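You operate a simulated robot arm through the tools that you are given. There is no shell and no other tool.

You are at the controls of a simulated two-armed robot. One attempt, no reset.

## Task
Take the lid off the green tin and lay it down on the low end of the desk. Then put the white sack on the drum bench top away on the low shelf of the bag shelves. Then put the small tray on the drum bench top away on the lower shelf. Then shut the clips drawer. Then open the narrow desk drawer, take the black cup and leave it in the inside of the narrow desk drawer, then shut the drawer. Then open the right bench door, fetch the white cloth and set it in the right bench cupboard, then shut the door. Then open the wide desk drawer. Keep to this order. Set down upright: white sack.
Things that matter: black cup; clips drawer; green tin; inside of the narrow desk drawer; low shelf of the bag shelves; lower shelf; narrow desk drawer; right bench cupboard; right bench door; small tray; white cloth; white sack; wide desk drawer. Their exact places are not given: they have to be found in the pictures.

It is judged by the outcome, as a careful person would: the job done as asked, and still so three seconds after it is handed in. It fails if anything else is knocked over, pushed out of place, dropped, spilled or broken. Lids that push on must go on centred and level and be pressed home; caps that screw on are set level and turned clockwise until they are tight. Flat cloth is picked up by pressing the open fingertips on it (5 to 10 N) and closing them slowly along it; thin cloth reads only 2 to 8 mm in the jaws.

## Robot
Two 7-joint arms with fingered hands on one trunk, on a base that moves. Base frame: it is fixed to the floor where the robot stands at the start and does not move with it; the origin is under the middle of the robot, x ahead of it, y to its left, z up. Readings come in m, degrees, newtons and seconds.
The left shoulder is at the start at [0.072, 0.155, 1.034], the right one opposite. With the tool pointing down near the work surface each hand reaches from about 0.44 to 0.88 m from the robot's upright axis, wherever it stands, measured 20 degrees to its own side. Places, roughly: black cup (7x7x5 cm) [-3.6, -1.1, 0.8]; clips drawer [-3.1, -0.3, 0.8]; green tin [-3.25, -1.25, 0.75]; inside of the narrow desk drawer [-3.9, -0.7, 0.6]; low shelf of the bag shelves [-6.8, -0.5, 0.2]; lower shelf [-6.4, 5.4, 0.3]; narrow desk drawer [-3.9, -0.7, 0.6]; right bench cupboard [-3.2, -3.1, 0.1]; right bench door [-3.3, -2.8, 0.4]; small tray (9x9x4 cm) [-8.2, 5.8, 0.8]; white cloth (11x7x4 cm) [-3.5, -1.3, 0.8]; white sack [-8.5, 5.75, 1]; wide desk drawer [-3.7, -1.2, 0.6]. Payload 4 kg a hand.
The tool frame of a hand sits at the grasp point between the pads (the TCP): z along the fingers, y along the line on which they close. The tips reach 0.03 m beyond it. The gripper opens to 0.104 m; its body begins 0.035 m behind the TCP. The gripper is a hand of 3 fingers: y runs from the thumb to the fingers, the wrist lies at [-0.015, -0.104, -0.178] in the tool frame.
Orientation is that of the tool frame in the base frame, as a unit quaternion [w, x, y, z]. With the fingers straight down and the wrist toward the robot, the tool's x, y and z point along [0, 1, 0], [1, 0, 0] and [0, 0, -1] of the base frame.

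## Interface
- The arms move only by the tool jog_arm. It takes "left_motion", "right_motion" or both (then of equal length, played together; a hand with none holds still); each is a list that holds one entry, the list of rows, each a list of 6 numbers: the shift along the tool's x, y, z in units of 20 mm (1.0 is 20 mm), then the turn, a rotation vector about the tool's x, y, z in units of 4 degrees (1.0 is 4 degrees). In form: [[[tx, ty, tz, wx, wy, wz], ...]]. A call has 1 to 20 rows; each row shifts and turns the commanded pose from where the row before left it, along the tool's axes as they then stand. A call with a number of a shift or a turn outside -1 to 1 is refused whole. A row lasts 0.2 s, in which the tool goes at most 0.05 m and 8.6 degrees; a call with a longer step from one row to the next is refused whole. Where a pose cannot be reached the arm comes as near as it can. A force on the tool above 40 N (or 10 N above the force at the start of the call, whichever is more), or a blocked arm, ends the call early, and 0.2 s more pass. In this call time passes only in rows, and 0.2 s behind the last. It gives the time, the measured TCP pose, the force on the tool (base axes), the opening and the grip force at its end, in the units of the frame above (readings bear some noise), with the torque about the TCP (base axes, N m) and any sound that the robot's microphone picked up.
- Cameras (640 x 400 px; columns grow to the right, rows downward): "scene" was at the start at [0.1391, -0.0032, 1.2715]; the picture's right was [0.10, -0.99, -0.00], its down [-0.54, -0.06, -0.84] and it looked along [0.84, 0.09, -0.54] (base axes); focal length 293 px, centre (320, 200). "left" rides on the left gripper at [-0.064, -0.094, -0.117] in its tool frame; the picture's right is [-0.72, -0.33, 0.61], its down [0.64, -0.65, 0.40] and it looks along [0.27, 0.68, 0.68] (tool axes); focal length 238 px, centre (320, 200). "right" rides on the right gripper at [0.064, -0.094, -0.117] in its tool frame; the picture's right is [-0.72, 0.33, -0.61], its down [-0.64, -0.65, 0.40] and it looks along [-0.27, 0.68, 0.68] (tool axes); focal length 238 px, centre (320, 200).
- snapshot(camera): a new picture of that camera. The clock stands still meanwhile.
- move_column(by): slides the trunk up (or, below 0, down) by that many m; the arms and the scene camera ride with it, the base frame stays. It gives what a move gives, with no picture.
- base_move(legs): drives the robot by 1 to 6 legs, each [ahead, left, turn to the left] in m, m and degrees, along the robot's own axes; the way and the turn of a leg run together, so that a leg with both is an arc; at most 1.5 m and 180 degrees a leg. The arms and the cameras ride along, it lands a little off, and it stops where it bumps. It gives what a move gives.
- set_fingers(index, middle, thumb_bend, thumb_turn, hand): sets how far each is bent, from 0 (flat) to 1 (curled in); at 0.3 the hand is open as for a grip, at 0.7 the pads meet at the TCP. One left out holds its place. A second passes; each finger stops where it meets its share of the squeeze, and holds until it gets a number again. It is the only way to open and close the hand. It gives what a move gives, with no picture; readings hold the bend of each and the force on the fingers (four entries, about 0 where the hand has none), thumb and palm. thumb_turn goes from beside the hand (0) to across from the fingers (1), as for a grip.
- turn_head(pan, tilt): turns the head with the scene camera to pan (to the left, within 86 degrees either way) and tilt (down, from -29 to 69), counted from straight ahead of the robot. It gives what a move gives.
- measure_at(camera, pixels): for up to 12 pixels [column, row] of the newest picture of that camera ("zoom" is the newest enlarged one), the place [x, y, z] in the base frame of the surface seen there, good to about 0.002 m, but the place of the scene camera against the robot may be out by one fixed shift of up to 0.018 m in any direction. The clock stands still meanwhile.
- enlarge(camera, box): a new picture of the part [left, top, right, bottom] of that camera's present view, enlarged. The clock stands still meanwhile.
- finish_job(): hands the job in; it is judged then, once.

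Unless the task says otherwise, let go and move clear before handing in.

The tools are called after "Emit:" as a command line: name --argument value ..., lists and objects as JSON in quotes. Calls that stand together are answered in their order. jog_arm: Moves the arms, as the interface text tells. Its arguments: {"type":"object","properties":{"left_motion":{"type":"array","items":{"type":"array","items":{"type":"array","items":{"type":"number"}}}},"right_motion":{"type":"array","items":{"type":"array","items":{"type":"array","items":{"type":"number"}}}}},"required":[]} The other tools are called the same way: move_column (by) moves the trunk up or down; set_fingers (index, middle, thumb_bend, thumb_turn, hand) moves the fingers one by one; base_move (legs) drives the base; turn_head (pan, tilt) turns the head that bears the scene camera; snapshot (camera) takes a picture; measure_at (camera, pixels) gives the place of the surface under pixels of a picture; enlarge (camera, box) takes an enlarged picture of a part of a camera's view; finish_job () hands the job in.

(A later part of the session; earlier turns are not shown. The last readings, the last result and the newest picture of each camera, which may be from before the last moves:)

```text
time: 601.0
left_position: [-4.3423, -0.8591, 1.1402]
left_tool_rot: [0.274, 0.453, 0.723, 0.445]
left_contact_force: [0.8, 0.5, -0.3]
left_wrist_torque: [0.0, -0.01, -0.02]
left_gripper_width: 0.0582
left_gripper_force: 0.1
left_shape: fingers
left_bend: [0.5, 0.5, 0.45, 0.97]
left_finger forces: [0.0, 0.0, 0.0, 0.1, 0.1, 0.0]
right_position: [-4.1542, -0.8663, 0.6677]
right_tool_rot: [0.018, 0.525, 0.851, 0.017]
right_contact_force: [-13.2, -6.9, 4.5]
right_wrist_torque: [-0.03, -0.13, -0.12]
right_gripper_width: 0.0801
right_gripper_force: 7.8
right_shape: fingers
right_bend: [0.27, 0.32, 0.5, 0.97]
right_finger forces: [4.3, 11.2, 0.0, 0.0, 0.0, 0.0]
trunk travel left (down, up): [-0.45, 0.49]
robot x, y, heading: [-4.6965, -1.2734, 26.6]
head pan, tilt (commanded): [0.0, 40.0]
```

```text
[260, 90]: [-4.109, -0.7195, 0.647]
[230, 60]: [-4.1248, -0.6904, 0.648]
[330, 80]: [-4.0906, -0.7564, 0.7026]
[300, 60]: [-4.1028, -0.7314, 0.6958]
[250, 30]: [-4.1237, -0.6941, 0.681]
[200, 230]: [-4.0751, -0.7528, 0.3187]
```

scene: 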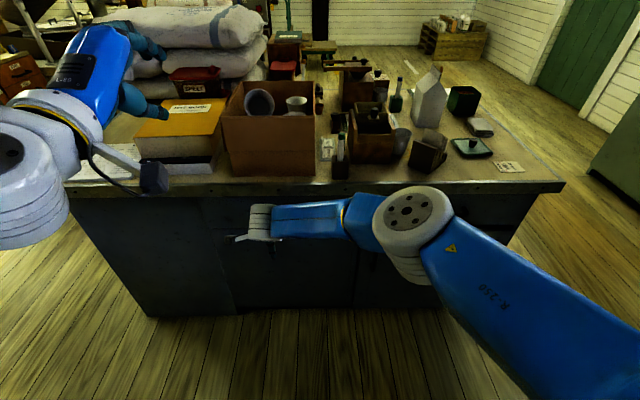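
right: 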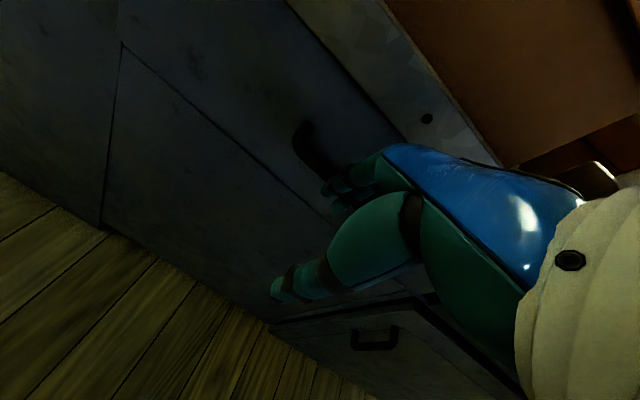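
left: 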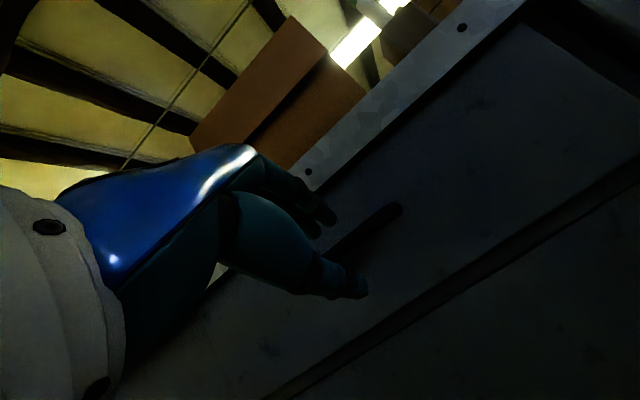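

The drawer is firmly shut (15 N, no movement). Now for the bench door: I'll back off, raise the hand, and drive into the passage facing the bench.

Emit:
base_move --legs '[[-0.3, 0, 0]]'

Emit:
jog_arm --right_motion '[[[-0.3, -0.4, -1, 0, 0, 0], [-0.3, -0.4, -1, 0, 0, 0], [-0.3, -0.4, -1, 0, 0, 0], [-0.3, -0.4, -1, 0, 0, 0], [-0.3, -0.4, -1, 0, 0, 0], [-0.3, -0.4, -1, 0, 0, 0], [-0.3, -0.4, -1, 0, 0, 0], [-0.3, -0.4, -1, 0, 0, 0], [-0.3, 0, -1, 0, 0, 0], [-0.3, 0, -1, 0, 0, 0], [-0.3, 0, -1, 0, 0, 0], [-0.3, 0, -1, 0, 0, 0], [-0.3, 0, -1, 0, 0, 0], [-0.3, 0, -1, 0, 0, 0], [-0.3, 0, -1, 0, 0, 0], [-0.3, 0, -1, 0, 0, 0], [-0.3, 0, -1, 0, 0, 0], [0, 0, -1, 0, 0, 0]]]'

Emit:
base_move --legs '[[-0.25, -0.5, 0], [0, -0.85, 0], [0, 0, -90], [0, 0.7, 0], [0, 0.6, 0]]'

Emit:
turn_head --pan 0 --tilt 45

Emit:
snapshot --camera "scene"

```text
time: 603.0
left_position: [-4.6146, -0.9926, 1.14]
left_tool_rot: [0.272, 0.451, 0.724, 0.445]
left_contact_force: [0.0, 0.6, -0.3]
left_wrist_torque: [-0.01, 0.01, 0.01]
left_gripper_width: 0.0579
left_gripper_force: 0.1
left_shape: fingers
left_bend: [0.5, 0.5, 0.45, 0.97]
left_finger forces: [0.1, 0.0, 0.0, 0.0, 0.1, 0.1]
right_position: [-4.4271, -1.0019, 0.667]
right_tool_rot: [0.017, 0.525, 0.851, 0.016]
right_contact_force: [-0.8, 0.2, -0.2]
right_wrist_torque: [-0.03, 0.0, 0.01]
right_gripper_width: 0.0854
right_gripper_force: 0.1
right_shape: fingers
right_bend: [0.25, 0.25, 0.5, 0.97]
right_finger forces: [0.0, 0.0, 0.0, 0.0, 0.1, 0.0]
trunk travel left (down, up): [-0.45, 0.49]
robot x, y, heading: [-4.9676, -1.4086, 26.8]
head pan, tilt (commanded): [0.0, 40.0]
```

```text
time: 606.9
left_position: [-4.6162, -0.9956, 1.1403]
left_tool_rot: [0.272, 0.451, 0.723, 0.446]
left_contact_force: [0.7, 0.7, -0.1]
left_wrist_torque: [0.01, -0.02, 0.0]
left_gripper_width: 0.0578
left_gripper_force: 0.2
left_shape: fingers
left_bend: [0.5, 0.5, 0.45, 0.97]
left_finger forces: [0.1, 0.1, 0.0, 0.0, 0.0, 0.0]
right_position: [-4.4574, -1.1277, 1.0279]
right_tool_rot: [0.018, 0.523, 0.852, 0.018]
right_contact_force: [-0.1, 0.0, -0.6]
right_wrist_torque: [0.01, -0.01, 0.03]
right_gripper_width: 0.0854
right_gripper_force: 0.0
right_shape: fingers
right_bend: [0.25, 0.25, 0.5, 0.97]
right_finger forces: [0.0, 0.0, 0.0, 0.0, 0.1, 0.0]
trunk travel left (down, up): [-0.45, 0.49]
robot x, y, heading: [-4.9733, -1.4133, 26.7]
head pan, tilt (commanded): [0.0, 40.0]
```

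```text
time: 624.4
left_position: [-3.0286, -2.5248, 1.1423]
left_tool_rot: [0.508, 0.832, 0.187, 0.123]
left_contact_force: [0.1, 0.6, 0.1]
left_wrist_torque: [0.02, 0.02, 0.02]
left_gripper_width: 0.0581
left_gripper_force: 0.2
left_shape: fingers
left_bend: [0.5, 0.5, 0.45, 0.97]
left_finger forces: [0.1, 0.1, 0.0, 0.0, 0.0, 0.0]
right_position: [-3.1615, -2.682, 1.0266]
right_tool_rot: [0.025, 0.974, 0.226, 0.003]
right_contact_force: [-0.3, -0.5, -0.2]
right_wrist_torque: [0.04, 0.0, -0.01]
right_gripper_width: 0.0855
right_gripper_force: 0.0
right_shape: fingers
right_bend: [0.25, 0.25, 0.5, 0.97]
right_finger forces: [0.0, 0.0, 0.0, 0.0, 0.0, 0.0]
trunk travel left (down, up): [-0.45, 0.49]
robot x, y, heading: [-3.4329, -2.1622, -63.9]
head pan, tilt (commanded): [0.0, 40.0]
```

```text
time: 625.0
left_position: [-3.0284, -2.5229, 1.1412]
left_tool_rot: [0.509, 0.832, 0.186, 0.12]
left_contact_force: [-0.7, -0.3, 0.0]
left_wrist_torque: [-0.01, 0.03, 0.0]
left_gripper_width: 0.0578
left_gripper_force: 0.0
left_shape: fingers
left_bend: [0.5, 0.5, 0.45, 0.97]
left_finger forces: [0.0, 0.0, 0.2, 0.0, 0.0, 0.0]
right_position: [-3.1621, -2.6817, 1.0269]
right_tool_rot: [0.026, 0.974, 0.225, 0.002]
right_contact_force: [-0.4, 0.0, -0.9]
right_wrist_torque: [0.02, -0.04, 0.0]
right_gripper_width: 0.0854
right_gripper_force: 0.0
right_shape: fingers
right_bend: [0.25, 0.25, 0.5, 0.97]
right_finger forces: [0.0, 0.0, 0.1, 0.0, 0.1, 0.0]
trunk travel left (down, up): [-0.45, 0.49]
robot x, y, heading: [-3.4364, -2.1626, -64.2]
head pan, tilt (commanded): [0.0, 45.0]
```

```text
taken
```

scene: 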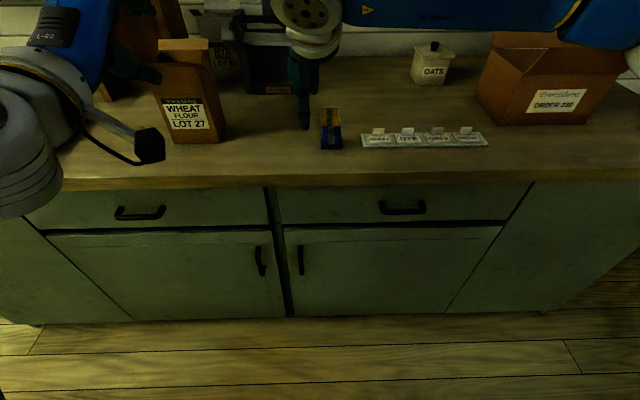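

I'm facing the bench: left door handle (260,260), right door handle (300,260) with hinge at the right. I'll enlarge and measure the right door.

Emit:
enlarge --camera "scene" --box '[220, 180, 520, 330]'

Emit:
measure_at --camera "scene" --pixels '[[300, 247], [301, 260], [302, 273], [290, 260], [320, 260], [290, 235], [498, 230], [450, 305], [296, 312], [400, 270], [275, 250], [400, 180]]'

```text
2.13 times, centred on (370, 255) of scene
```

zoom: 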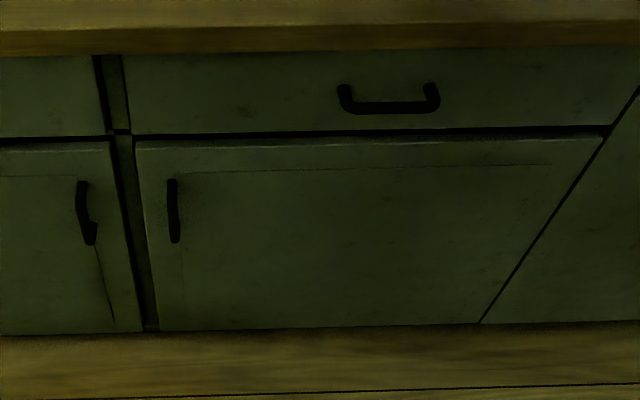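

```text
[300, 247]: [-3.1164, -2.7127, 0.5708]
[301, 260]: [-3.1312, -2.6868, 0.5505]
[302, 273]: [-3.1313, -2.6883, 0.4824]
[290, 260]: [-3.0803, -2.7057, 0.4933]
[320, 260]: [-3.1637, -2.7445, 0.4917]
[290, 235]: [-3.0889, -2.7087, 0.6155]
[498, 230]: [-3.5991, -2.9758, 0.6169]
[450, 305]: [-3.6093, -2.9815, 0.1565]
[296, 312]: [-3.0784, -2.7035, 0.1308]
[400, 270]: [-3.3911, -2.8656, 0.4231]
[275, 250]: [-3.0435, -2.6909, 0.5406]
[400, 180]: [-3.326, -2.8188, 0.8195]
```

The right door's vertical bar is at about (-3.132,-2.703,0.515), 4 cm off the face, hinge at (-3.60,-2.99). I'll back up and shift left, then set the right hand to point forward with fingers closing sideways.

Emit:
base_move --legs '[[-0.2, 0, 0], [0, 0.25, 0.5]]'

Emit:
jog_arm --right_motion '[[[0, 0, 0, -0.631, -0.631, -0.992], [0, 0, 0, -0.631, -0.631, -0.992], [0, 0, 0, -0.631, -0.631, -0.992], [0, 0, 0, -0.631, -0.631, -0.992], [0, 0, 0, -0.631, -0.631, -0.992], [0, 0, 0, -0.631, -0.631, -0.992], [0, 0, 0, -0.631, -0.631, -0.992], [0, 0, 0, -0.631, -0.631, -0.992], [0, 0, 0, -0.631, -0.631, -0.992], [0, 0, 0, -0.631, -0.631, -0.992], [0, 0, 0, -0.631, -0.631, -0.992], [0, 0, 0, -0.631, -0.631, -0.992], [0, 0, 0, -0.631, -0.631, -0.992], [0, 0, 0, -0.631, -0.631, -0.992], [0, 0, 0, -0.631, -0.631, -0.992], [0, 0, 0, -0.631, -0.631, -0.992], [0, 0, 0, -0.631, -0.631, -0.992], [0, 0, 0, -0.631, -0.631, -0.992], [0, 0, 0, -0.631, -0.631, -0.992], [0, 0, 0, -0.631, -0.631, -0.992]]]' --left_motion '[[[0, -0.3, -0.8, 0, 0, 0], [0, -0.3, -0.8, 0, 0, 0], [0, -0.3, -0.8, 0, 0, 0], [0, -0.3, -0.8, 0, 0, 0], [0, -0.3, -0.8, 0, 0, 0], [0, 0, 0, 0, 0, 0], [0, 0, 0, 0, 0, 0], [0, 0, 0, 0, 0, 0], [0, 0, 0, 0, 0, 0], [0, 0, 0, 0, 0, 0], [0, 0, 0, 0, 0, 0], [0, 0, 0, 0, 0, 0], [0, 0, 0, 0, 0, 0], [0, 0, 0, 0, 0, 0], [0, 0, 0, 0, 0, 0], [0, 0, 0, 0, 0, 0], [0, 0, 0, 0, 0, 0], [0, 0, 0, 0, 0, 0], [0, 0, 0, 0, 0, 0], [0, 0, 0, 0, 0, 0]]]'

Emit:
snapshot --camera "scene"

```text
time: 628.0
left_position: [-2.8981, -2.2351, 1.1438]
left_tool_rot: [0.508, 0.831, 0.189, 0.128]
left_contact_force: [-0.1, 0.0, 0.4]
left_wrist_torque: [0.01, 0.01, 0.05]
left_gripper_width: 0.0581
left_gripper_force: 0.1
left_shape: fingers
left_bend: [0.5, 0.5, 0.45, 0.97]
left_finger forces: [0.0, 0.2, 0.1, 0.0, 0.0, 0.1]
right_position: [-3.0274, -2.3954, 1.0278]
right_tool_rot: [0.024, 0.973, 0.229, 0.006]
right_contact_force: [0.0, -0.4, -0.2]
right_wrist_torque: [0.05, 0.0, 0.01]
right_gripper_width: 0.0853
right_gripper_force: 0.1
right_shape: fingers
right_bend: [0.25, 0.25, 0.5, 0.97]
right_finger forces: [0.0, 0.0, 0.1, 0.0, 0.0, 0.0]
trunk travel left (down, up): [-0.45, 0.49]
robot x, y, heading: [-3.3035, -1.877, -63.5]
head pan, tilt (commanded): [0.0, 45.0]
```

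```text
time: 632.2
left_position: [-2.8861, -2.2298, 1.1422]
left_tool_rot: [0.509, 0.83, 0.191, 0.123]
left_contact_force: [-1.0, -0.3, 0.2]
left_wrist_torque: [-0.01, -0.01, 0.03]
left_gripper_width: 0.058
left_gripper_force: 0.1
left_shape: fingers
left_bend: [0.5, 0.5, 0.45, 0.97]
left_finger forces: [0.1, 0.0, 0.1, 0.0, 0.0, 0.0]
left hand out of reach, approached as far as the arm can: row 1, 2, 3, 4, 5
right_position: [-3.018, -2.389, 1.028]
right_tool_rot: [0.472, 0.432, 0.708, -0.297]
right_contact_force: [0.1, 0.6, -0.6]
right_wrist_torque: [0.03, -0.01, 0.02]
right_gripper_width: 0.0855
right_gripper_force: 0.0
right_shape: fingers
right_bend: [0.25, 0.25, 0.5, 0.97]
right_finger forces: [0.0, 0.0, 0.1, 0.1, 0.0, 0.1]
trunk travel left (down, up): [-0.45, 0.49]
robot x, y, heading: [-3.2942, -1.8759, -63.4]
head pan, tilt (commanded): [0.0, 45.0]
```

```text
taken
```

scene: 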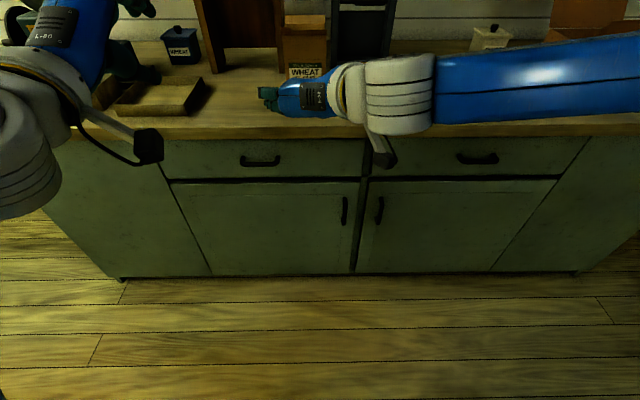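

The right hand is oriented. The left hand must stay clear of the bench fronts when I lower the trunk, so I'll raise it ~0.24 m.

Emit:
jog_arm --left_motion '[[[0, 0.8, -0.55, 0, 0, 0], [0, 0.8, -0.55, 0, 0, 0], [0, 0.8, -0.55, 0, 0, 0], [0, 0.8, -0.55, 0, 0, 0], [0, 0.8, -0.55, 0, 0, 0], [0, 0.8, -0.55, 0, 0, 0], [0, 0.8, -0.55, 0, 0, 0], [0, 0.8, -0.55, 0, 0, 0], [0, 0.8, -0.55, 0, 0, 0], [0, 0.8, -0.55, 0, 0, 0], [0, 0.8, -0.55, 0, 0, 0], [0, 0.8, -0.55, 0, 0, 0]]]'

Emit:
move_column --by -0.4

Emit:
snapshot --camera "scene"

Emit:
snapshot --camera "right"

```text
time: 634.8
left_position: [-2.9008, -2.2023, 1.3753]
left_tool_rot: [0.51, 0.83, 0.191, 0.123]
left_contact_force: [-0.1, -0.5, 0.2]
left_wrist_torque: [0.03, 0.01, 0.02]
left_gripper_width: 0.0582
left_gripper_force: 0.1
left_shape: fingers
left_bend: [0.5, 0.5, 0.45, 0.97]
left_finger forces: [0.0, 0.0, 0.0, 0.1, 0.0, 0.1]
right_position: [-3.0173, -2.3892, 1.0276]
right_tool_rot: [0.471, 0.434, 0.708, -0.296]
right_contact_force: [0.4, -0.4, -0.2]
right_wrist_torque: [-0.01, -0.04, 0.03]
right_gripper_width: 0.0852
right_gripper_force: 0.1
right_shape: fingers
right_bend: [0.25, 0.25, 0.5, 0.97]
right_finger forces: [0.0, 0.0, 0.0, 0.1, 0.0, 0.0]
trunk travel left (down, up): [-0.45, 0.49]
robot x, y, heading: [-3.2979, -1.8744, -63.4]
head pan, tilt (commanded): [0.0, 45.0]
```

```text
time: 638.7
left_position: [-2.9011, -2.2013, 0.9755]
left_tool_rot: [0.509, 0.83, 0.192, 0.123]
left_contact_force: [0.0, 0.2, 0.9]
left_wrist_torque: [0.01, -0.04, -0.04]
left_gripper_width: 0.058
left_gripper_force: 0.0
left_shape: fingers
left_bend: [0.5, 0.5, 0.45, 0.97]
left_finger forces: [0.1, 0.1, 0.1, 0.1, 0.0, 0.0]
right_position: [-3.0174, -2.3883, 0.6283]
right_tool_rot: [0.472, 0.435, 0.708, -0.296]
right_contact_force: [-0.3, -0.6, -1.0]
right_wrist_torque: [-0.02, -0.03, 0.02]
right_gripper_width: 0.085
right_gripper_force: 0.0
right_shape: fingers
right_bend: [0.25, 0.25, 0.5, 0.97]
right_finger forces: [0.0, 0.0, 0.1, 0.0, 0.0, 0.1]
trunk travel left (down, up): [-0.05, 0.89]
robot x, y, heading: [-3.3021, -1.8767, -63.6]
head pan, tilt (commanded): [0.0, 45.0]
```

```text
taken
```

scene: 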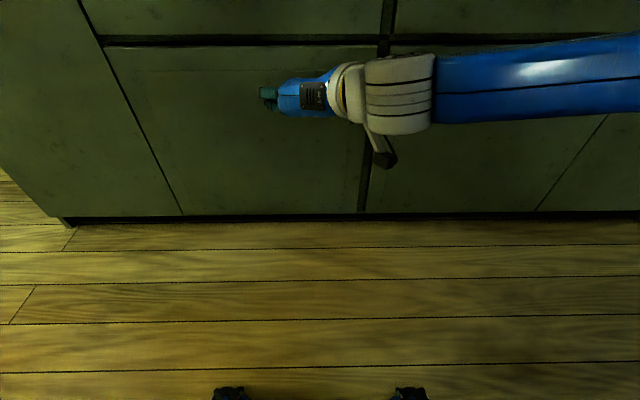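

```text
taken
```

right: 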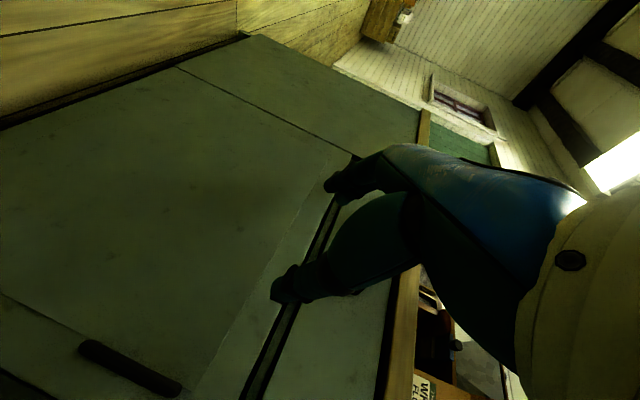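

The right hand needs to go ~24 cm to the right to line up with the handle. I'll do that and lower the trunk the last bit.

Emit:
jog_arm --right_motion '[[[0, -1, 0, 0, 0, 0], [0, -1, 0, 0, 0, 0], [0, -1, 0, 0, 0, 0], [0, -1, 0, 0, 0, 0], [0, -1, 0, 0, 0, 0], [0, -1, 0, 0, 0, 0], [0, -1, 0, 0, 0, 0], [0, -1, 0, 0, 0, 0], [0, -1, 0, 0, 0, 0], [0, -1, 0, 0, 0, 0], [0, -1, 0, 0, 0, 0], [0, -1, 0, 0, 0, 0]]]'

Emit:
move_column --by -0.045

Emit:
turn_head --pan -10 --tilt 35

Emit:
snapshot --camera "scene"

Emit:
snapshot --camera "right"

```text
time: 641.3
left_position: [-2.9021, -2.202, 0.9755]
left_tool_rot: [0.51, 0.83, 0.191, 0.123]
left_contact_force: [-0.3, -0.1, 0.1]
left_wrist_torque: [0.01, -0.01, -0.01]
left_gripper_width: 0.0584
left_gripper_force: 0.1
left_shape: fingers
left_bend: [0.5, 0.5, 0.45, 0.97]
left_finger forces: [0.1, 0.0, 0.1, 0.0, 0.0, 0.1]
right_position: [-3.2337, -2.497, 0.6293]
right_tool_rot: [0.473, 0.434, 0.708, -0.296]
right_contact_force: [0.8, 0.2, 1.0]
right_wrist_torque: [0.01, -0.04, 0.02]
right_gripper_width: 0.0852
right_gripper_force: 0.1
right_shape: fingers
right_bend: [0.25, 0.25, 0.5, 0.97]
right_finger forces: [0.0, 0.0, 0.1, 0.0, 0.1, 0.0]
trunk travel left (down, up): [-0.05, 0.89]
robot x, y, heading: [-3.2969, -1.8773, -63.4]
head pan, tilt (commanded): [0.0, 45.0]
```

```text
time: 642.1
left_position: [-2.9029, -2.2021, 0.9319]
left_tool_rot: [0.509, 0.83, 0.191, 0.124]
left_contact_force: [0.1, 1.3, 0.1]
left_wrist_torque: [-0.01, -0.02, -0.02]
left_gripper_width: 0.0583
left_gripper_force: 0.0
left_shape: fingers
left_bend: [0.5, 0.5, 0.45, 0.97]
left_finger forces: [0.0, 0.0, 0.0, 0.1, 0.0, 0.1]
right_position: [-3.2332, -2.4963, 0.5836]
right_tool_rot: [0.472, 0.434, 0.707, -0.296]
right_contact_force: [-0.3, 0.1, -1.0]
right_wrist_torque: [0.02, 0.0, 0.03]
right_gripper_width: 0.0855
right_gripper_force: 0.1
right_shape: fingers
right_bend: [0.25, 0.25, 0.5, 0.97]
right_finger forces: [0.0, 0.0, 0.0, 0.0, 0.0, 0.0]
trunk travel left (down, up): [-0.005, 0.935]
robot x, y, heading: [-3.2997, -1.8768, -63.5]
head pan, tilt (commanded): [0.0, 45.0]
```

```text
time: 642.9
left_position: [-2.9029, -2.2014, 0.9311]
left_tool_rot: [0.509, 0.83, 0.191, 0.123]
left_contact_force: [-0.4, 0.4, -0.1]
left_wrist_torque: [0.0, 0.0, 0.03]
left_gripper_width: 0.0582
left_gripper_force: 0.1
left_shape: fingers
left_bend: [0.5, 0.5, 0.45, 0.97]
left_finger forces: [0.1, 0.1, 0.1, 0.0, 0.0, 0.0]
right_position: [-3.2327, -2.4968, 0.5838]
right_tool_rot: [0.472, 0.434, 0.709, -0.295]
right_contact_force: [-0.5, -0.2, 0.7]
right_wrist_torque: [0.0, 0.02, 0.01]
right_gripper_width: 0.0853
right_gripper_force: 0.1
right_shape: fingers
right_bend: [0.25, 0.25, 0.5, 0.97]
right_finger forces: [0.0, 0.1, 0.1, 0.1, 0.1, 0.1]
trunk travel left (down, up): [-0.005, 0.935]
robot x, y, heading: [-3.2978, -1.88, -63.3]
head pan, tilt (commanded): [-10.0, 35.0]
```

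```text
taken
```

scene: 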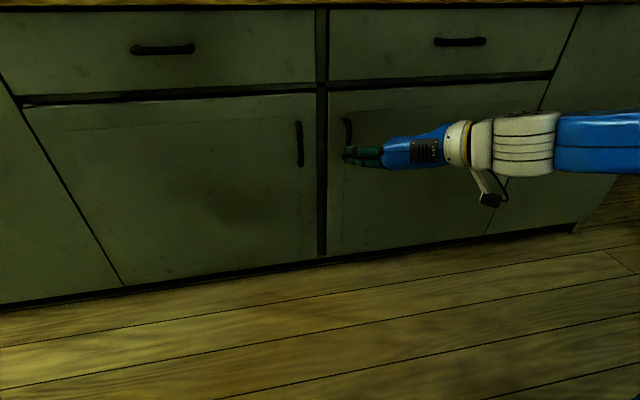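

```text
taken
```

right: 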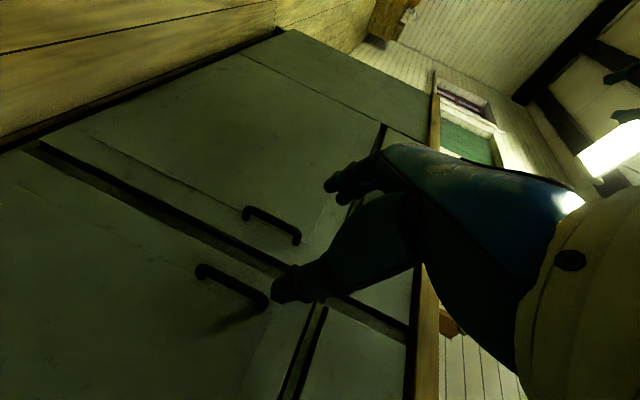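

The right camera sees both handles; the right door's is at (230,285). I'll measure it.

Emit:
measure_at --camera "right" --pixels '[[205, 270], [230, 285], [255, 298], [240, 270], [215, 300], [200, 320], [260, 260], [270, 222], [150, 280], [235, 310]]'

Emit:
enlarge --camera "right" --box '[160, 190, 340, 340]'

```text
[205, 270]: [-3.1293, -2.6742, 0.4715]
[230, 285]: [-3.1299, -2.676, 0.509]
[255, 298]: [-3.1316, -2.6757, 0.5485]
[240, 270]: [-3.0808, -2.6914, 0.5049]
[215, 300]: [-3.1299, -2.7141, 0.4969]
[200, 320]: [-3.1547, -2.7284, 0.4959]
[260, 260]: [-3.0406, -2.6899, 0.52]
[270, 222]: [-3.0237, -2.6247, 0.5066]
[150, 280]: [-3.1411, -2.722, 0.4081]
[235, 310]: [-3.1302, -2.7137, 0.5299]
```

```text
2.67 times, centred on (250, 265) of right
```

zoom: 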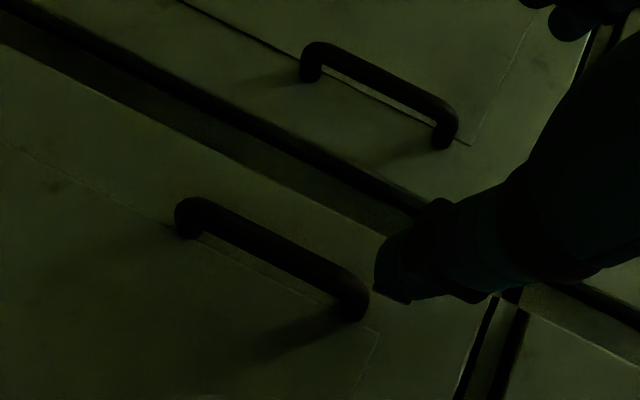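

Handle bar centre is (-3.1275,-2.680,0.51), gap behind ~2.3 cm; it is 21 cm ahead of the TCP. I'll set a 5 cm opening, lower 7 cm, and approach with the base.

Emit:
set_fingers --hand "right" --index 0.5 --middle 0.5 --thumb_bend 0.5

Emit:
jog_arm --right_motion '[[[0.8, 0.15, 0.33, 0, 0, 0], [0.8, 0.15, 0.33, 0, 0, 0], [0.8, 0.15, 0.33, 0, 0, 0], [0.8, 0.15, 0.33, 0, 0, 0]]]'

Emit:
base_move --legs '[[0.13, 0, 0]]'

Emit:
snapshot --camera "right"

Emit:
snapshot --camera "scene"

```text
time: 643.9
left_position: [-2.9027, -2.2015, 0.9317]
left_tool_rot: [0.509, 0.83, 0.191, 0.123]
left_contact_force: [-0.4, -0.3, 0.0]
left_wrist_torque: [-0.01, 0.01, -0.02]
left_gripper_width: 0.0581
left_gripper_force: 0.0
left_shape: fingers
left_bend: [0.5, 0.5, 0.45, 0.97]
left_finger forces: [0.0, 0.0, 0.0, 0.1, 0.1, 0.1]
right_position: [-3.2331, -2.4977, 0.5843]
right_tool_rot: [0.472, 0.435, 0.708, -0.295]
right_contact_force: [0.1, 0.2, 0.5]
right_wrist_torque: [-0.05, 0.03, -0.02]
right_gripper_width: 0.0524
right_gripper_force: 0.1
right_shape: fingers
right_bend: [0.5, 0.5, 0.5, 0.97]
right_finger forces: [0.1, 0.1, 0.0, 0.0, 0.1, 0.1]
trunk travel left (down, up): [-0.005, 0.935]
robot x, y, heading: [-3.3019, -1.8766, -63.5]
head pan, tilt (commanded): [-10.0, 35.0]
```

```text
time: 644.9
left_position: [-2.9032, -2.2021, 0.9298]
left_tool_rot: [0.51, 0.83, 0.19, 0.123]
left_contact_force: [-0.1, 1.0, 0.7]
left_wrist_torque: [0.0, -0.01, 0.03]
left_gripper_width: 0.0583
left_gripper_force: 0.0
left_shape: fingers
left_bend: [0.5, 0.5, 0.45, 0.97]
left_finger forces: [0.0, 0.0, 0.0, 0.0, 0.1, 0.0]
right_position: [-3.2227, -2.4925, 0.516]
right_tool_rot: [0.47, 0.436, 0.709, -0.294]
right_contact_force: [0.8, 0.8, -0.7]
right_wrist_torque: [-0.01, 0.01, 0.03]
right_gripper_width: 0.0524
right_gripper_force: 0.1
right_shape: fingers
right_bend: [0.5, 0.5, 0.5, 0.97]
right_finger forces: [0.0, 0.0, 0.0, 0.0, 0.0, 0.1]
trunk travel left (down, up): [-0.005, 0.935]
robot x, y, heading: [-3.3032, -1.8757, -63.7]
head pan, tilt (commanded): [-10.0, 35.0]
```

```text
time: 646.1
left_position: [-2.8429, -2.3177, 0.9302]
left_tool_rot: [0.509, 0.83, 0.192, 0.124]
left_contact_force: [0.2, -1.2, 0.3]
left_wrist_torque: [0.01, 0.0, -0.03]
left_gripper_width: 0.058
left_gripper_force: 0.2
left_shape: fingers
left_bend: [0.5, 0.5, 0.45, 0.97]
left_finger forces: [0.1, 0.0, 0.0, 0.1, 0.1, 0.1]
right_position: [-3.1632, -2.6083, 0.5157]
right_tool_rot: [0.47, 0.434, 0.71, -0.294]
right_contact_force: [0.9, 0.5, 0.8]
right_wrist_torque: [-0.01, -0.01, 0.01]
right_gripper_width: 0.0527
right_gripper_force: 0.0
right_shape: fingers
right_bend: [0.5, 0.5, 0.5, 0.97]
right_finger forces: [0.0, 0.0, 0.1, 0.0, 0.0, 0.1]
trunk travel left (down, up): [-0.005, 0.935]
robot x, y, heading: [-3.2409, -1.9933, -63.1]
head pan, tilt (commanded): [-10.0, 35.0]
```

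```text
taken
```

right: 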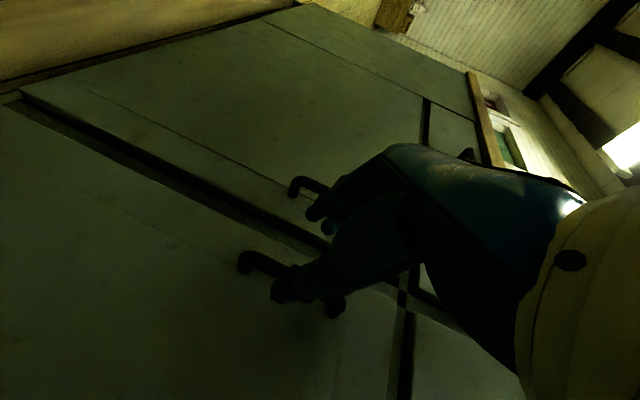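

```text
taken
```

scene: 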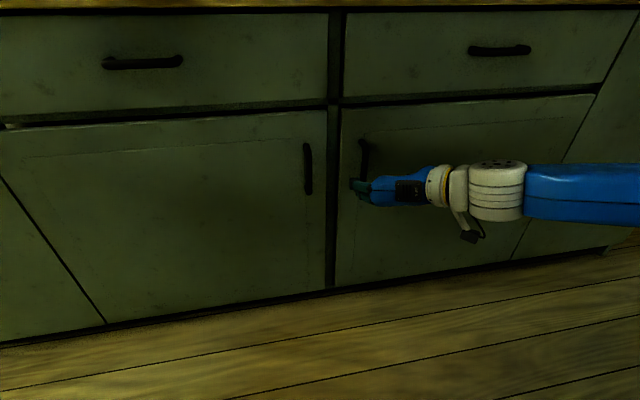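

Aligned laterally, 8 cm short. I'll advance 7 cm with the arm so the bar enters between fingers and thumb.

Emit:
jog_arm --right_motion '[[[-0.335, 0, 0.81, 0, 0, 0], [-0.335, 0, 0.81, 0, 0, 0], [-0.335, 0, 0.81, 0, 0, 0], [-0.335, 0, 0.81, 0, 0, 0]]]'

Emit:
enlarge --camera "right" --box '[220, 150, 400, 330]'

Emit:
enlarge --camera "scene" --box '[320, 120, 440, 220]'

```text
time: 647.1
left_position: [-2.8426, -2.3159, 0.9301]
left_tool_rot: [0.51, 0.829, 0.191, 0.124]
left_contact_force: [1.4, 0.3, -0.7]
left_wrist_torque: [0.02, 0.0, 0.0]
left_gripper_width: 0.0581
left_gripper_force: 0.0
left_shape: fingers
left_bend: [0.5, 0.5, 0.45, 0.97]
left_finger forces: [0.0, 0.0, 0.0, 0.0, 0.0, 0.0]
right_position: [-3.1303, -2.6699, 0.517]
right_tool_rot: [0.471, 0.434, 0.709, -0.294]
right_contact_force: [1.5, -0.2, 0.3]
right_wrist_torque: [0.02, -0.02, -0.01]
right_gripper_width: 0.0525
right_gripper_force: 0.1
right_shape: fingers
right_bend: [0.5, 0.5, 0.5, 0.97]
right_finger forces: [0.0, 0.0, 0.0, 0.1, 0.0, 0.0]
trunk travel left (down, up): [-0.005, 0.935]
robot x, y, heading: [-3.2423, -1.9931, -63.4]
head pan, tilt (commanded): [-10.0, 35.0]
```

```text
2.22 times, centred on (310, 240) of right
```

zoom: 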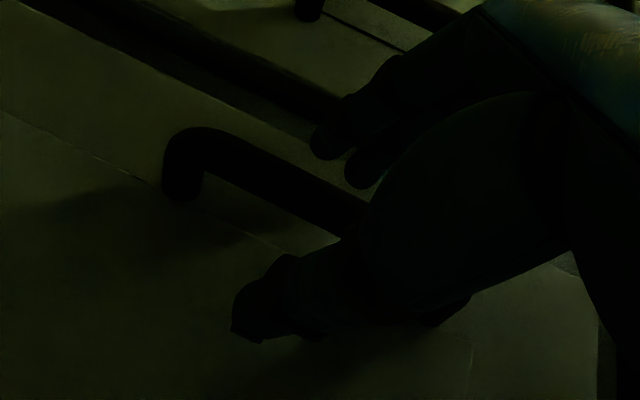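

```text
4.00 times, centred on (380, 170) of scene
```

zoom: 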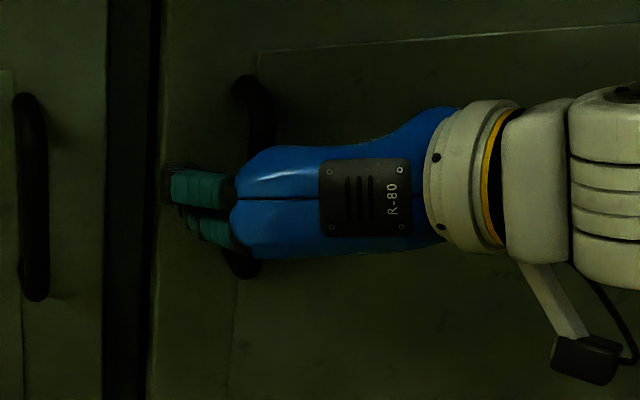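

The bar runs between fingers and thumb. I'll close to grip it.

Emit:
set_fingers --hand "right" --index 0.74 --middle 0.74 --thumb_bend 0.72

Emit:
enlarge --camera "right" --box '[220, 150, 400, 330]'

```text
time: 648.1
left_position: [-2.8429, -2.317, 0.9302]
left_tool_rot: [0.51, 0.829, 0.192, 0.123]
left_contact_force: [-0.1, 0.0, 0.3]
left_wrist_torque: [0.0, 0.04, 0.0]
left_gripper_width: 0.0581
left_gripper_force: 0.0
left_shape: fingers
left_bend: [0.5, 0.5, 0.45, 0.97]
left_finger forces: [0.0, 0.0, 0.1, 0.0, 0.1, 0.1]
right_position: [-3.1292, -2.6688, 0.5166]
right_tool_rot: [0.47, 0.434, 0.71, -0.293]
right_contact_force: [2.8, 0.6, -1.4]
right_wrist_torque: [0.0, -0.03, 0.01]
right_gripper_width: 0.0002
right_gripper_force: 2.7
right_shape: fingers
right_bend: [0.73, 0.74, 0.71, 0.97]
right_finger forces: [4.5, 0.0, 0.0, 0.0, 0.1, 0.0]
trunk travel left (down, up): [-0.005, 0.935]
robot x, y, heading: [-3.2416, -1.9912, -63.2]
head pan, tilt (commanded): [-10.0, 35.0]
```

```text
2.22 times, centred on (310, 240) of right
```

zoom: 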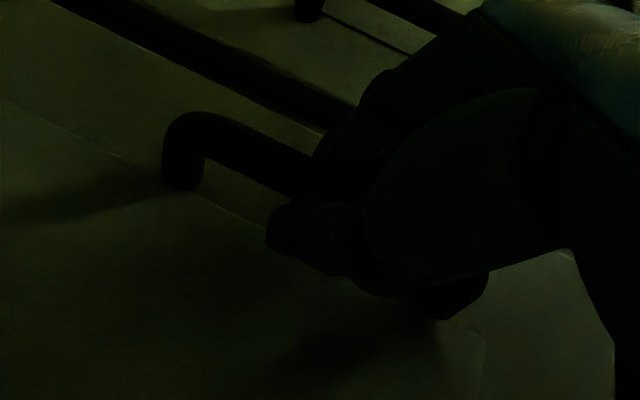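

The fingers closed fully, likely hooking behind the bar. I'll test with a gentle 2 cm pull.

Emit:
jog_arm --right_motion '[[[0.19, 0, -0.46, 0, 0, 0], [0.19, 0, -0.46, 0, 0, 0]]]'

Emit:
enlarge --camera "right" --box '[200, 130, 420, 350]'

Emit:
snapshot --camera "scene"

```text
time: 648.7
left_position: [-2.8429, -2.3159, 0.931]
left_tool_rot: [0.51, 0.829, 0.192, 0.124]
left_contact_force: [-0.5, -0.4, 0.2]
left_wrist_torque: [0.0, -0.03, -0.01]
left_gripper_width: 0.0579
left_gripper_force: 0.0
left_shape: fingers
left_bend: [0.5, 0.5, 0.45, 0.97]
left_finger forces: [0.0, 0.1, 0.0, 0.0, 0.0, 0.0]
right_position: [-3.1388, -2.6523, 0.5172]
right_tool_rot: [0.47, 0.435, 0.71, -0.294]
right_contact_force: [0.0, 0.0, 0.8]
right_wrist_torque: [-0.01, -0.04, 0.01]
right_gripper_width: 0.0002
right_gripper_force: 1.5
right_shape: fingers
right_bend: [0.73, 0.74, 0.71, 0.97]
right_finger forces: [3.5, 0.1, 0.0, 0.0, 0.0, 0.0]
trunk travel left (down, up): [-0.005, 0.935]
robot x, y, heading: [-3.2405, -1.9935, -63.1]
head pan, tilt (commanded): [-10.0, 35.0]
```

```text
1.82 times, centred on (310, 240) of right
```

zoom: 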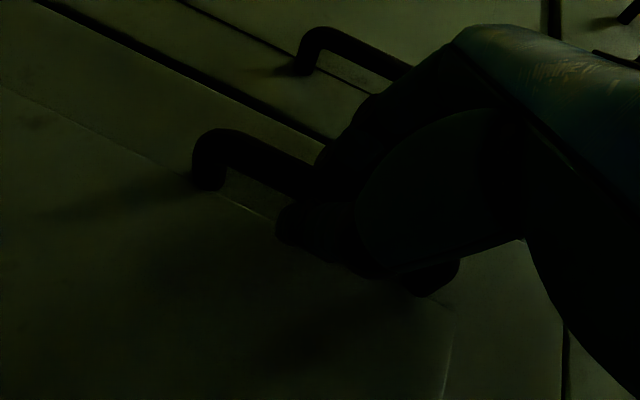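

```text
taken
```

scene: 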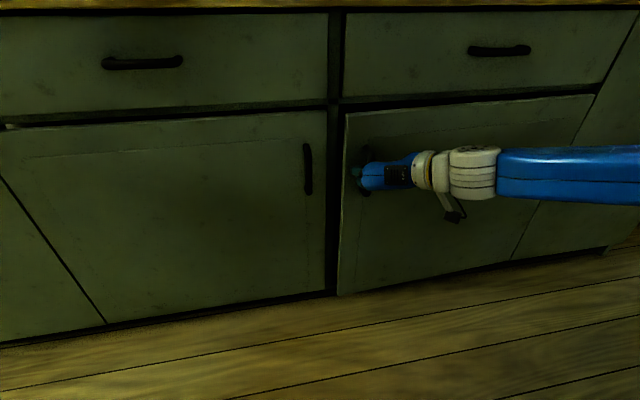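

The door is moving with the hand. I'll now pull along its arc using the base (back and slightly right).

Emit:
base_move --legs '[[-0.11, -0.03, 0]]'

Emit:
snapshot --camera "scene"

```text
time: 650.0
left_position: [-2.9204, -2.2339, 0.9306]
left_tool_rot: [0.511, 0.829, 0.191, 0.123]
left_contact_force: [-0.3, 0.4, 0.2]
left_wrist_torque: [-0.03, 0.01, 0.0]
left_gripper_width: 0.058
left_gripper_force: 0.1
left_shape: fingers
left_bend: [0.5, 0.5, 0.45, 0.97]
left_finger forces: [0.0, 0.1, 0.0, 0.0, 0.1, 0.1]
right_position: [-3.2175, -2.5692, 0.5163]
right_tool_rot: [0.47, 0.435, 0.71, -0.294]
right_contact_force: [-0.1, 0.6, 0.0]
right_wrist_torque: [0.0, 0.01, 0.02]
right_gripper_width: 0.0
right_gripper_force: 0.1
right_shape: fingers
right_bend: [0.73, 0.74, 0.71, 0.97]
right_finger forces: [0.1, 0.1, 0.1, 0.0, 0.0, 0.0]
trunk travel left (down, up): [-0.005, 0.935]
robot x, y, heading: [-3.3151, -1.9081, -63.5]
head pan, tilt (commanded): [-10.0, 35.0]
```

```text
taken
```

scene: 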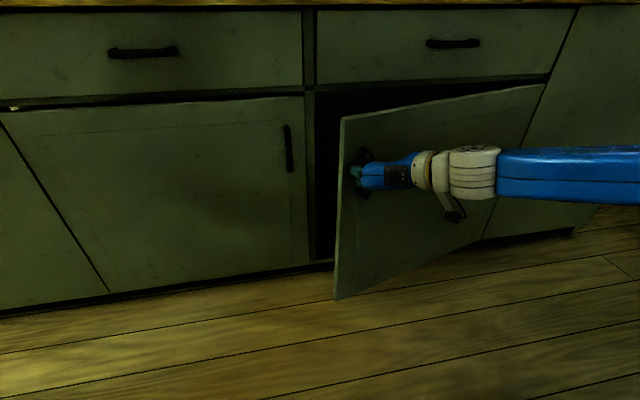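

The door is open ~15°. Next step of the arc.

Emit:
base_move --legs '[[-0.12, -0.06, 0]]'

Emit:
snapshot --camera "scene"

```text
time: 651.3
left_position: [-3.03, -2.1506, 0.9313]
left_tool_rot: [0.51, 0.83, 0.191, 0.123]
left_contact_force: [0.2, 0.3, -0.1]
left_wrist_torque: [0.03, -0.02, 0.01]
left_gripper_width: 0.058
left_gripper_force: 0.0
left_shape: fingers
left_bend: [0.5, 0.5, 0.45, 0.97]
left_finger forces: [0.1, 0.0, 0.1, 0.0, 0.1, 0.0]
right_position: [-3.3262, -2.4861, 0.5171]
right_tool_rot: [0.47, 0.435, 0.709, -0.294]
right_contact_force: [-0.3, 0.5, -0.2]
right_wrist_torque: [0.01, -0.01, 0.01]
right_gripper_width: 0.0
right_gripper_force: 0.0
right_shape: fingers
right_bend: [0.73, 0.74, 0.71, 0.97]
right_finger forces: [0.0, 0.0, 0.0, 0.0, 0.0, 0.0]
trunk travel left (down, up): [-0.005, 0.935]
robot x, y, heading: [-3.4249, -1.8284, -63.3]
head pan, tilt (commanded): [-10.0, 35.0]
```

```text
taken
```

scene: 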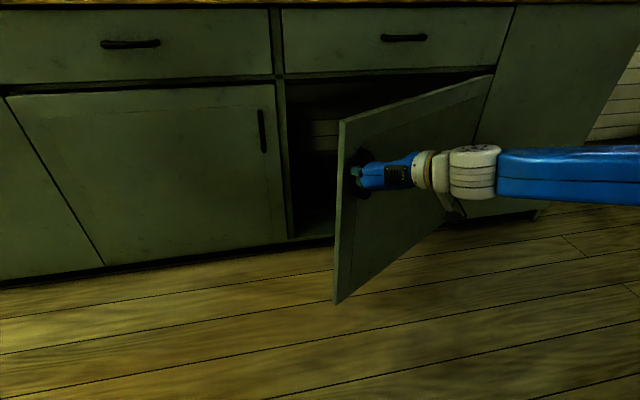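

Open ~30°. I'll continue the arc with the arm (back 10 cm, right 9 cm).

Emit:
jog_arm --right_motion '[[[0.32, -0.7, -0.77, 0, 0, 0], [0.32, -0.72, -0.77, 0, 0, 0], [0.32, -0.75, -0.77, 0, 0, 0], [0.31, -0.8, -0.75, 0, 0, 0], [0.3, -0.85, -0.72, 0, 0, 0], [0.28, -0.9, -0.68, 0, 0, 0]]]'

Emit:
snapshot --camera "scene"

```text
time: 652.7
left_position: [-3.0311, -2.1515, 0.9322]
left_tool_rot: [0.509, 0.83, 0.191, 0.124]
left_contact_force: [0.1, 0.7, 0.0]
left_wrist_torque: [0.03, -0.03, -0.05]
left_gripper_width: 0.0582
left_gripper_force: 0.0
left_shape: fingers
left_bend: [0.5, 0.5, 0.45, 0.97]
left_finger forces: [0.0, 0.0, 0.0, 0.0, 0.0, 0.0]
right_position: [-3.4327, -2.4497, 0.5247]
right_tool_rot: [0.468, 0.465, 0.7, -0.274]
right_contact_force: [-0.2, -0.7, -1.1]
right_wrist_torque: [0.01, -0.03, -0.02]
right_gripper_width: 0.0
right_gripper_force: 1.2
right_shape: fingers
right_bend: [0.73, 0.74, 0.71, 0.97]
right_finger forces: [1.2, 1.0, 0.0, 0.1, 0.0, 0.0]
right hand out of reach, approached as far as the arm can: row 3, 4, 5, 6
trunk travel left (down, up): [-0.005, 0.935]
robot x, y, heading: [-3.4263, -1.8286, -63.3]
head pan, tilt (commanded): [-10.0, 35.0]
```

```text
taken
```

scene: 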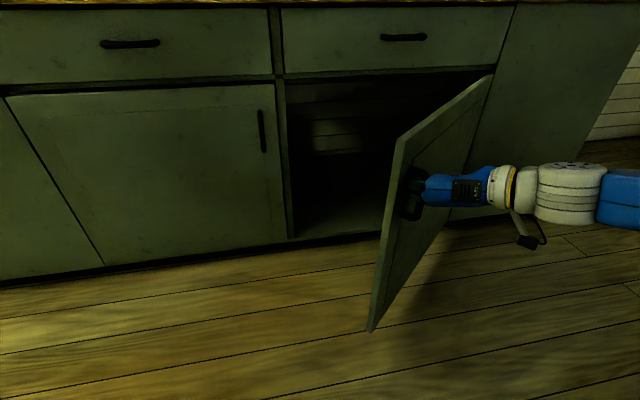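

The door is ~45° open but the arm can't retract more. Turning the base clockwise will swing the hooked handle right and back along its arc, so I'll turn right 18°.

Emit:
base_move --legs '[[0, 0, -18]]'

Emit:
snapshot --camera "scene"

```text
time: 654.1
left_position: [-3.1501, -2.2563, 0.9308]
left_tool_rot: [0.523, 0.85, 0.059, 0.042]
left_contact_force: [-0.4, 0.2, -1.2]
left_wrist_torque: [-0.02, -0.01, 0.05]
left_gripper_width: 0.058
left_gripper_force: 0.1
left_shape: fingers
left_bend: [0.5, 0.5, 0.45, 0.97]
left_finger forces: [0.0, 0.1, 0.1, 0.0, 0.0, 0.0]
right_position: [-3.6233, -2.4194, 0.524]
right_tool_rot: [0.42, 0.568, 0.619, -0.344]
right_contact_force: [-0.7, -11.4, 0.6]
right_wrist_torque: [-0.03, -0.13, -0.2]
right_gripper_width: 0.0001
right_gripper_force: 6.7
right_shape: fingers
right_bend: [0.73, 0.74, 0.71, 0.97]
right_finger forces: [8.2, 5.3, 0.0, 0.0, 0.0, 0.1]
trunk travel left (down, up): [-0.005, 0.935]
robot x, y, heading: [-3.4285, -1.8279, -81.5]
head pan, tilt (commanded): [-10.0, 35.0]
```

```text
taken
```

scene: 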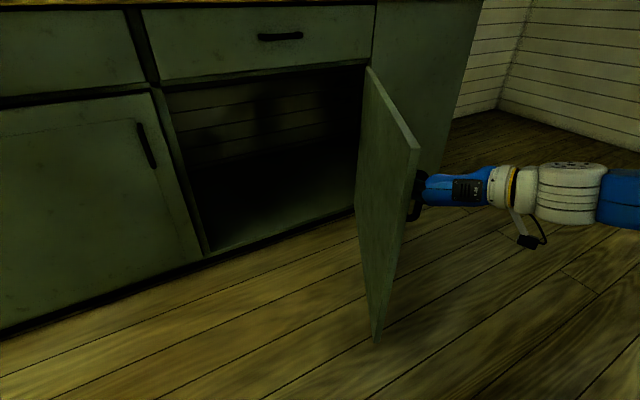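

Door is ~65° open with a clear view of the empty cupboard. One more combined step: forward 9 cm with a 15° right turn.

Emit:
base_move --legs '[[0.085, -0.015, -14]]'

Emit:
snapshot --camera "scene"

```text
time: 655.3
left_position: [-3.2742, -2.3973, 0.9306]
left_tool_rot: [0.524, 0.85, -0.046, -0.024]
left_contact_force: [-0.3, -0.1, -0.6]
left_wrist_torque: [0.02, 0.01, 0.0]
left_gripper_width: 0.0584
left_gripper_force: 0.1
left_shape: fingers
left_bend: [0.5, 0.5, 0.45, 0.97]
left_finger forces: [0.1, 0.0, 0.0, 0.0, 0.0, 0.0]
right_position: [-3.7755, -2.4372, 0.5254]
right_tool_rot: [0.373, 0.64, 0.543, -0.395]
right_contact_force: [10.1, -32.4, 2.5]
right_wrist_torque: [0.18, -0.31, -0.69]
right_gripper_width: 0.0088
right_gripper_force: 18.4
right_shape: fingers
right_bend: [0.73, 0.74, 0.72, 0.97]
right_finger forces: [28.8, 7.4, 0.0, 0.0, 0.0, 0.0]
trunk travel left (down, up): [-0.005, 0.935]
robot x, y, heading: [-3.4387, -1.9099, -95.6]
head pan, tilt (commanded): [-10.0, 35.0]
```

```text
taken
```

scene: 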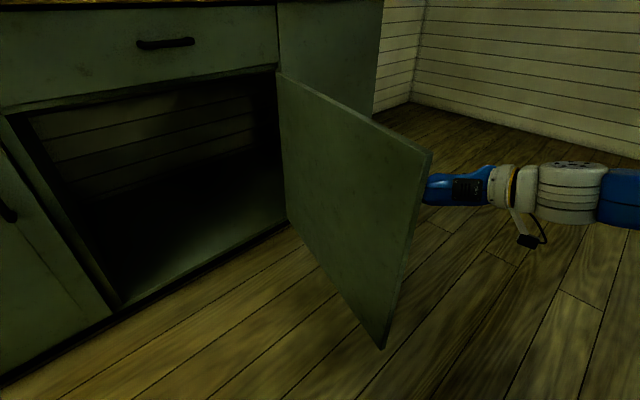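

Door ~82° open; the pull force is 33 N, so I'll relieve it with a small forward step, then open the fingers.

Emit:
base_move --legs '[[0.018, 0.004, 0]]'

Emit:
set_fingers --hand "right" --index 0.4 --middle 0.4 --thumb_bend 0.4

Emit:
snapshot --camera "right"

Emit:
snapshot --camera "scene"

```text
time: 656.1
left_position: [-3.274, -2.4127, 0.9324]
left_tool_rot: [0.526, 0.849, -0.047, -0.023]
left_contact_force: [-0.3, -0.3, 0.3]
left_wrist_torque: [0.0, 0.02, -0.02]
left_gripper_width: 0.0583
left_gripper_force: 0.1
left_shape: fingers
left_bend: [0.5, 0.5, 0.45, 0.97]
left_finger forces: [0.1, 0.0, 0.0, 0.0, 0.0, 0.0]
right_position: [-3.7741, -2.4546, 0.526]
right_tool_rot: [0.374, 0.64, 0.542, -0.396]
right_contact_force: [1.9, -3.6, -2.2]
right_wrist_torque: [0.07, -0.16, 0.11]
right_gripper_width: 0.0001
right_gripper_force: 10.5
right_shape: fingers
right_bend: [0.74, 0.74, 0.71, 0.97]
right_finger forces: [18.6, 3.0, 0.1, 0.0, 0.1, 0.0]
trunk travel left (down, up): [-0.005, 0.935]
robot x, y, heading: [-3.4407, -1.9305, -95.6]
head pan, tilt (commanded): [-10.0, 35.0]
```

```text
time: 657.1
left_position: [-3.2737, -2.4131, 0.9328]
left_tool_rot: [0.527, 0.848, -0.048, -0.024]
left_contact_force: [0.6, 0.1, 0.5]
left_wrist_torque: [0.04, -0.02, 0.04]
left_gripper_width: 0.0581
left_gripper_force: 0.1
left_shape: fingers
left_bend: [0.5, 0.5, 0.45, 0.97]
left_finger forces: [0.0, 0.0, 0.0, 0.0, 0.1, 0.0]
right_position: [-3.7737, -2.453, 0.5284]
right_tool_rot: [0.375, 0.64, 0.542, -0.396]
right_contact_force: [-1.3, 1.6, -0.8]
right_wrist_torque: [0.03, -0.05, -0.12]
right_gripper_width: 0.079
right_gripper_force: 5.9
right_shape: fingers
right_bend: [0.39, 0.44, 0.4, 0.97]
right_finger forces: [5.7, 6.4, 0.0, 0.0, 0.0, 0.0]
trunk travel left (down, up): [-0.005, 0.935]
robot x, y, heading: [-3.4375, -1.9303, -95.8]
head pan, tilt (commanded): [-10.0, 35.0]
```

```text
taken
```

right: 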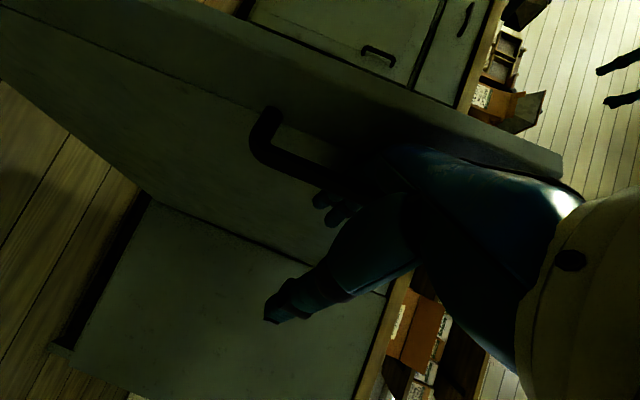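

```text
taken
```

scene: 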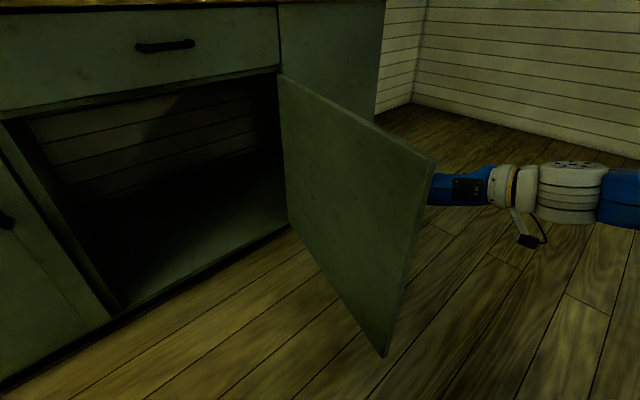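

The fingers still sit between bar and door. I'll back straight out along the finger direction with the base.

Emit:
base_move --legs '[[-0.1, 0, 0]]'

Emit:
snapshot --camera "scene"

Emit:
snapshot --camera "right"

```text
time: 658.2
left_position: [-3.2636, -2.3126, 0.9332]
left_tool_rot: [0.527, 0.848, -0.047, -0.024]
left_contact_force: [-0.3, 0.3, 0.2]
left_wrist_torque: [0.02, 0.04, -0.02]
left_gripper_width: 0.0582
left_gripper_force: 0.0
left_shape: fingers
left_bend: [0.5, 0.5, 0.45, 0.97]
left_finger forces: [0.1, 0.0, 0.0, 0.1, 0.1, 0.1]
right_position: [-3.764, -2.3537, 0.5271]
right_tool_rot: [0.375, 0.64, 0.542, -0.395]
right_contact_force: [0.7, -1.3, 1.2]
right_wrist_torque: [-0.04, -0.02, -0.03]
right_gripper_width: 0.0779
right_gripper_force: 0.1
right_shape: fingers
right_bend: [0.4, 0.4, 0.4, 0.97]
right_finger forces: [0.1, 0.0, 0.1, 0.1, 0.0, 0.0]
trunk travel left (down, up): [-0.005, 0.935]
robot x, y, heading: [-3.4272, -1.8283, -96.0]
head pan, tilt (commanded): [-10.0, 35.0]
```

```text
taken
```

scene: 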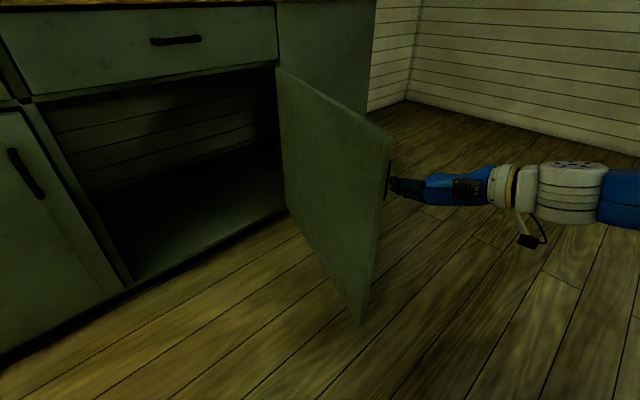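

```text
taken
```

right: 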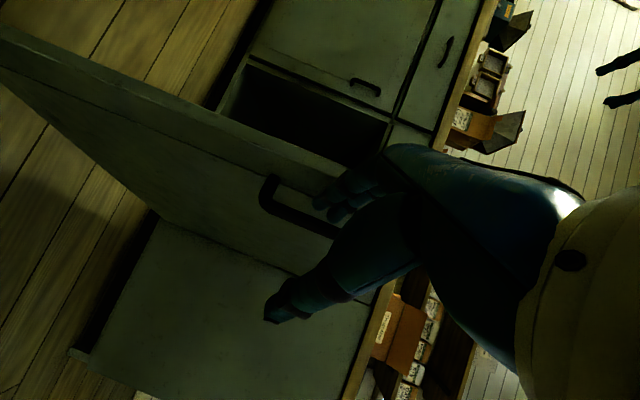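

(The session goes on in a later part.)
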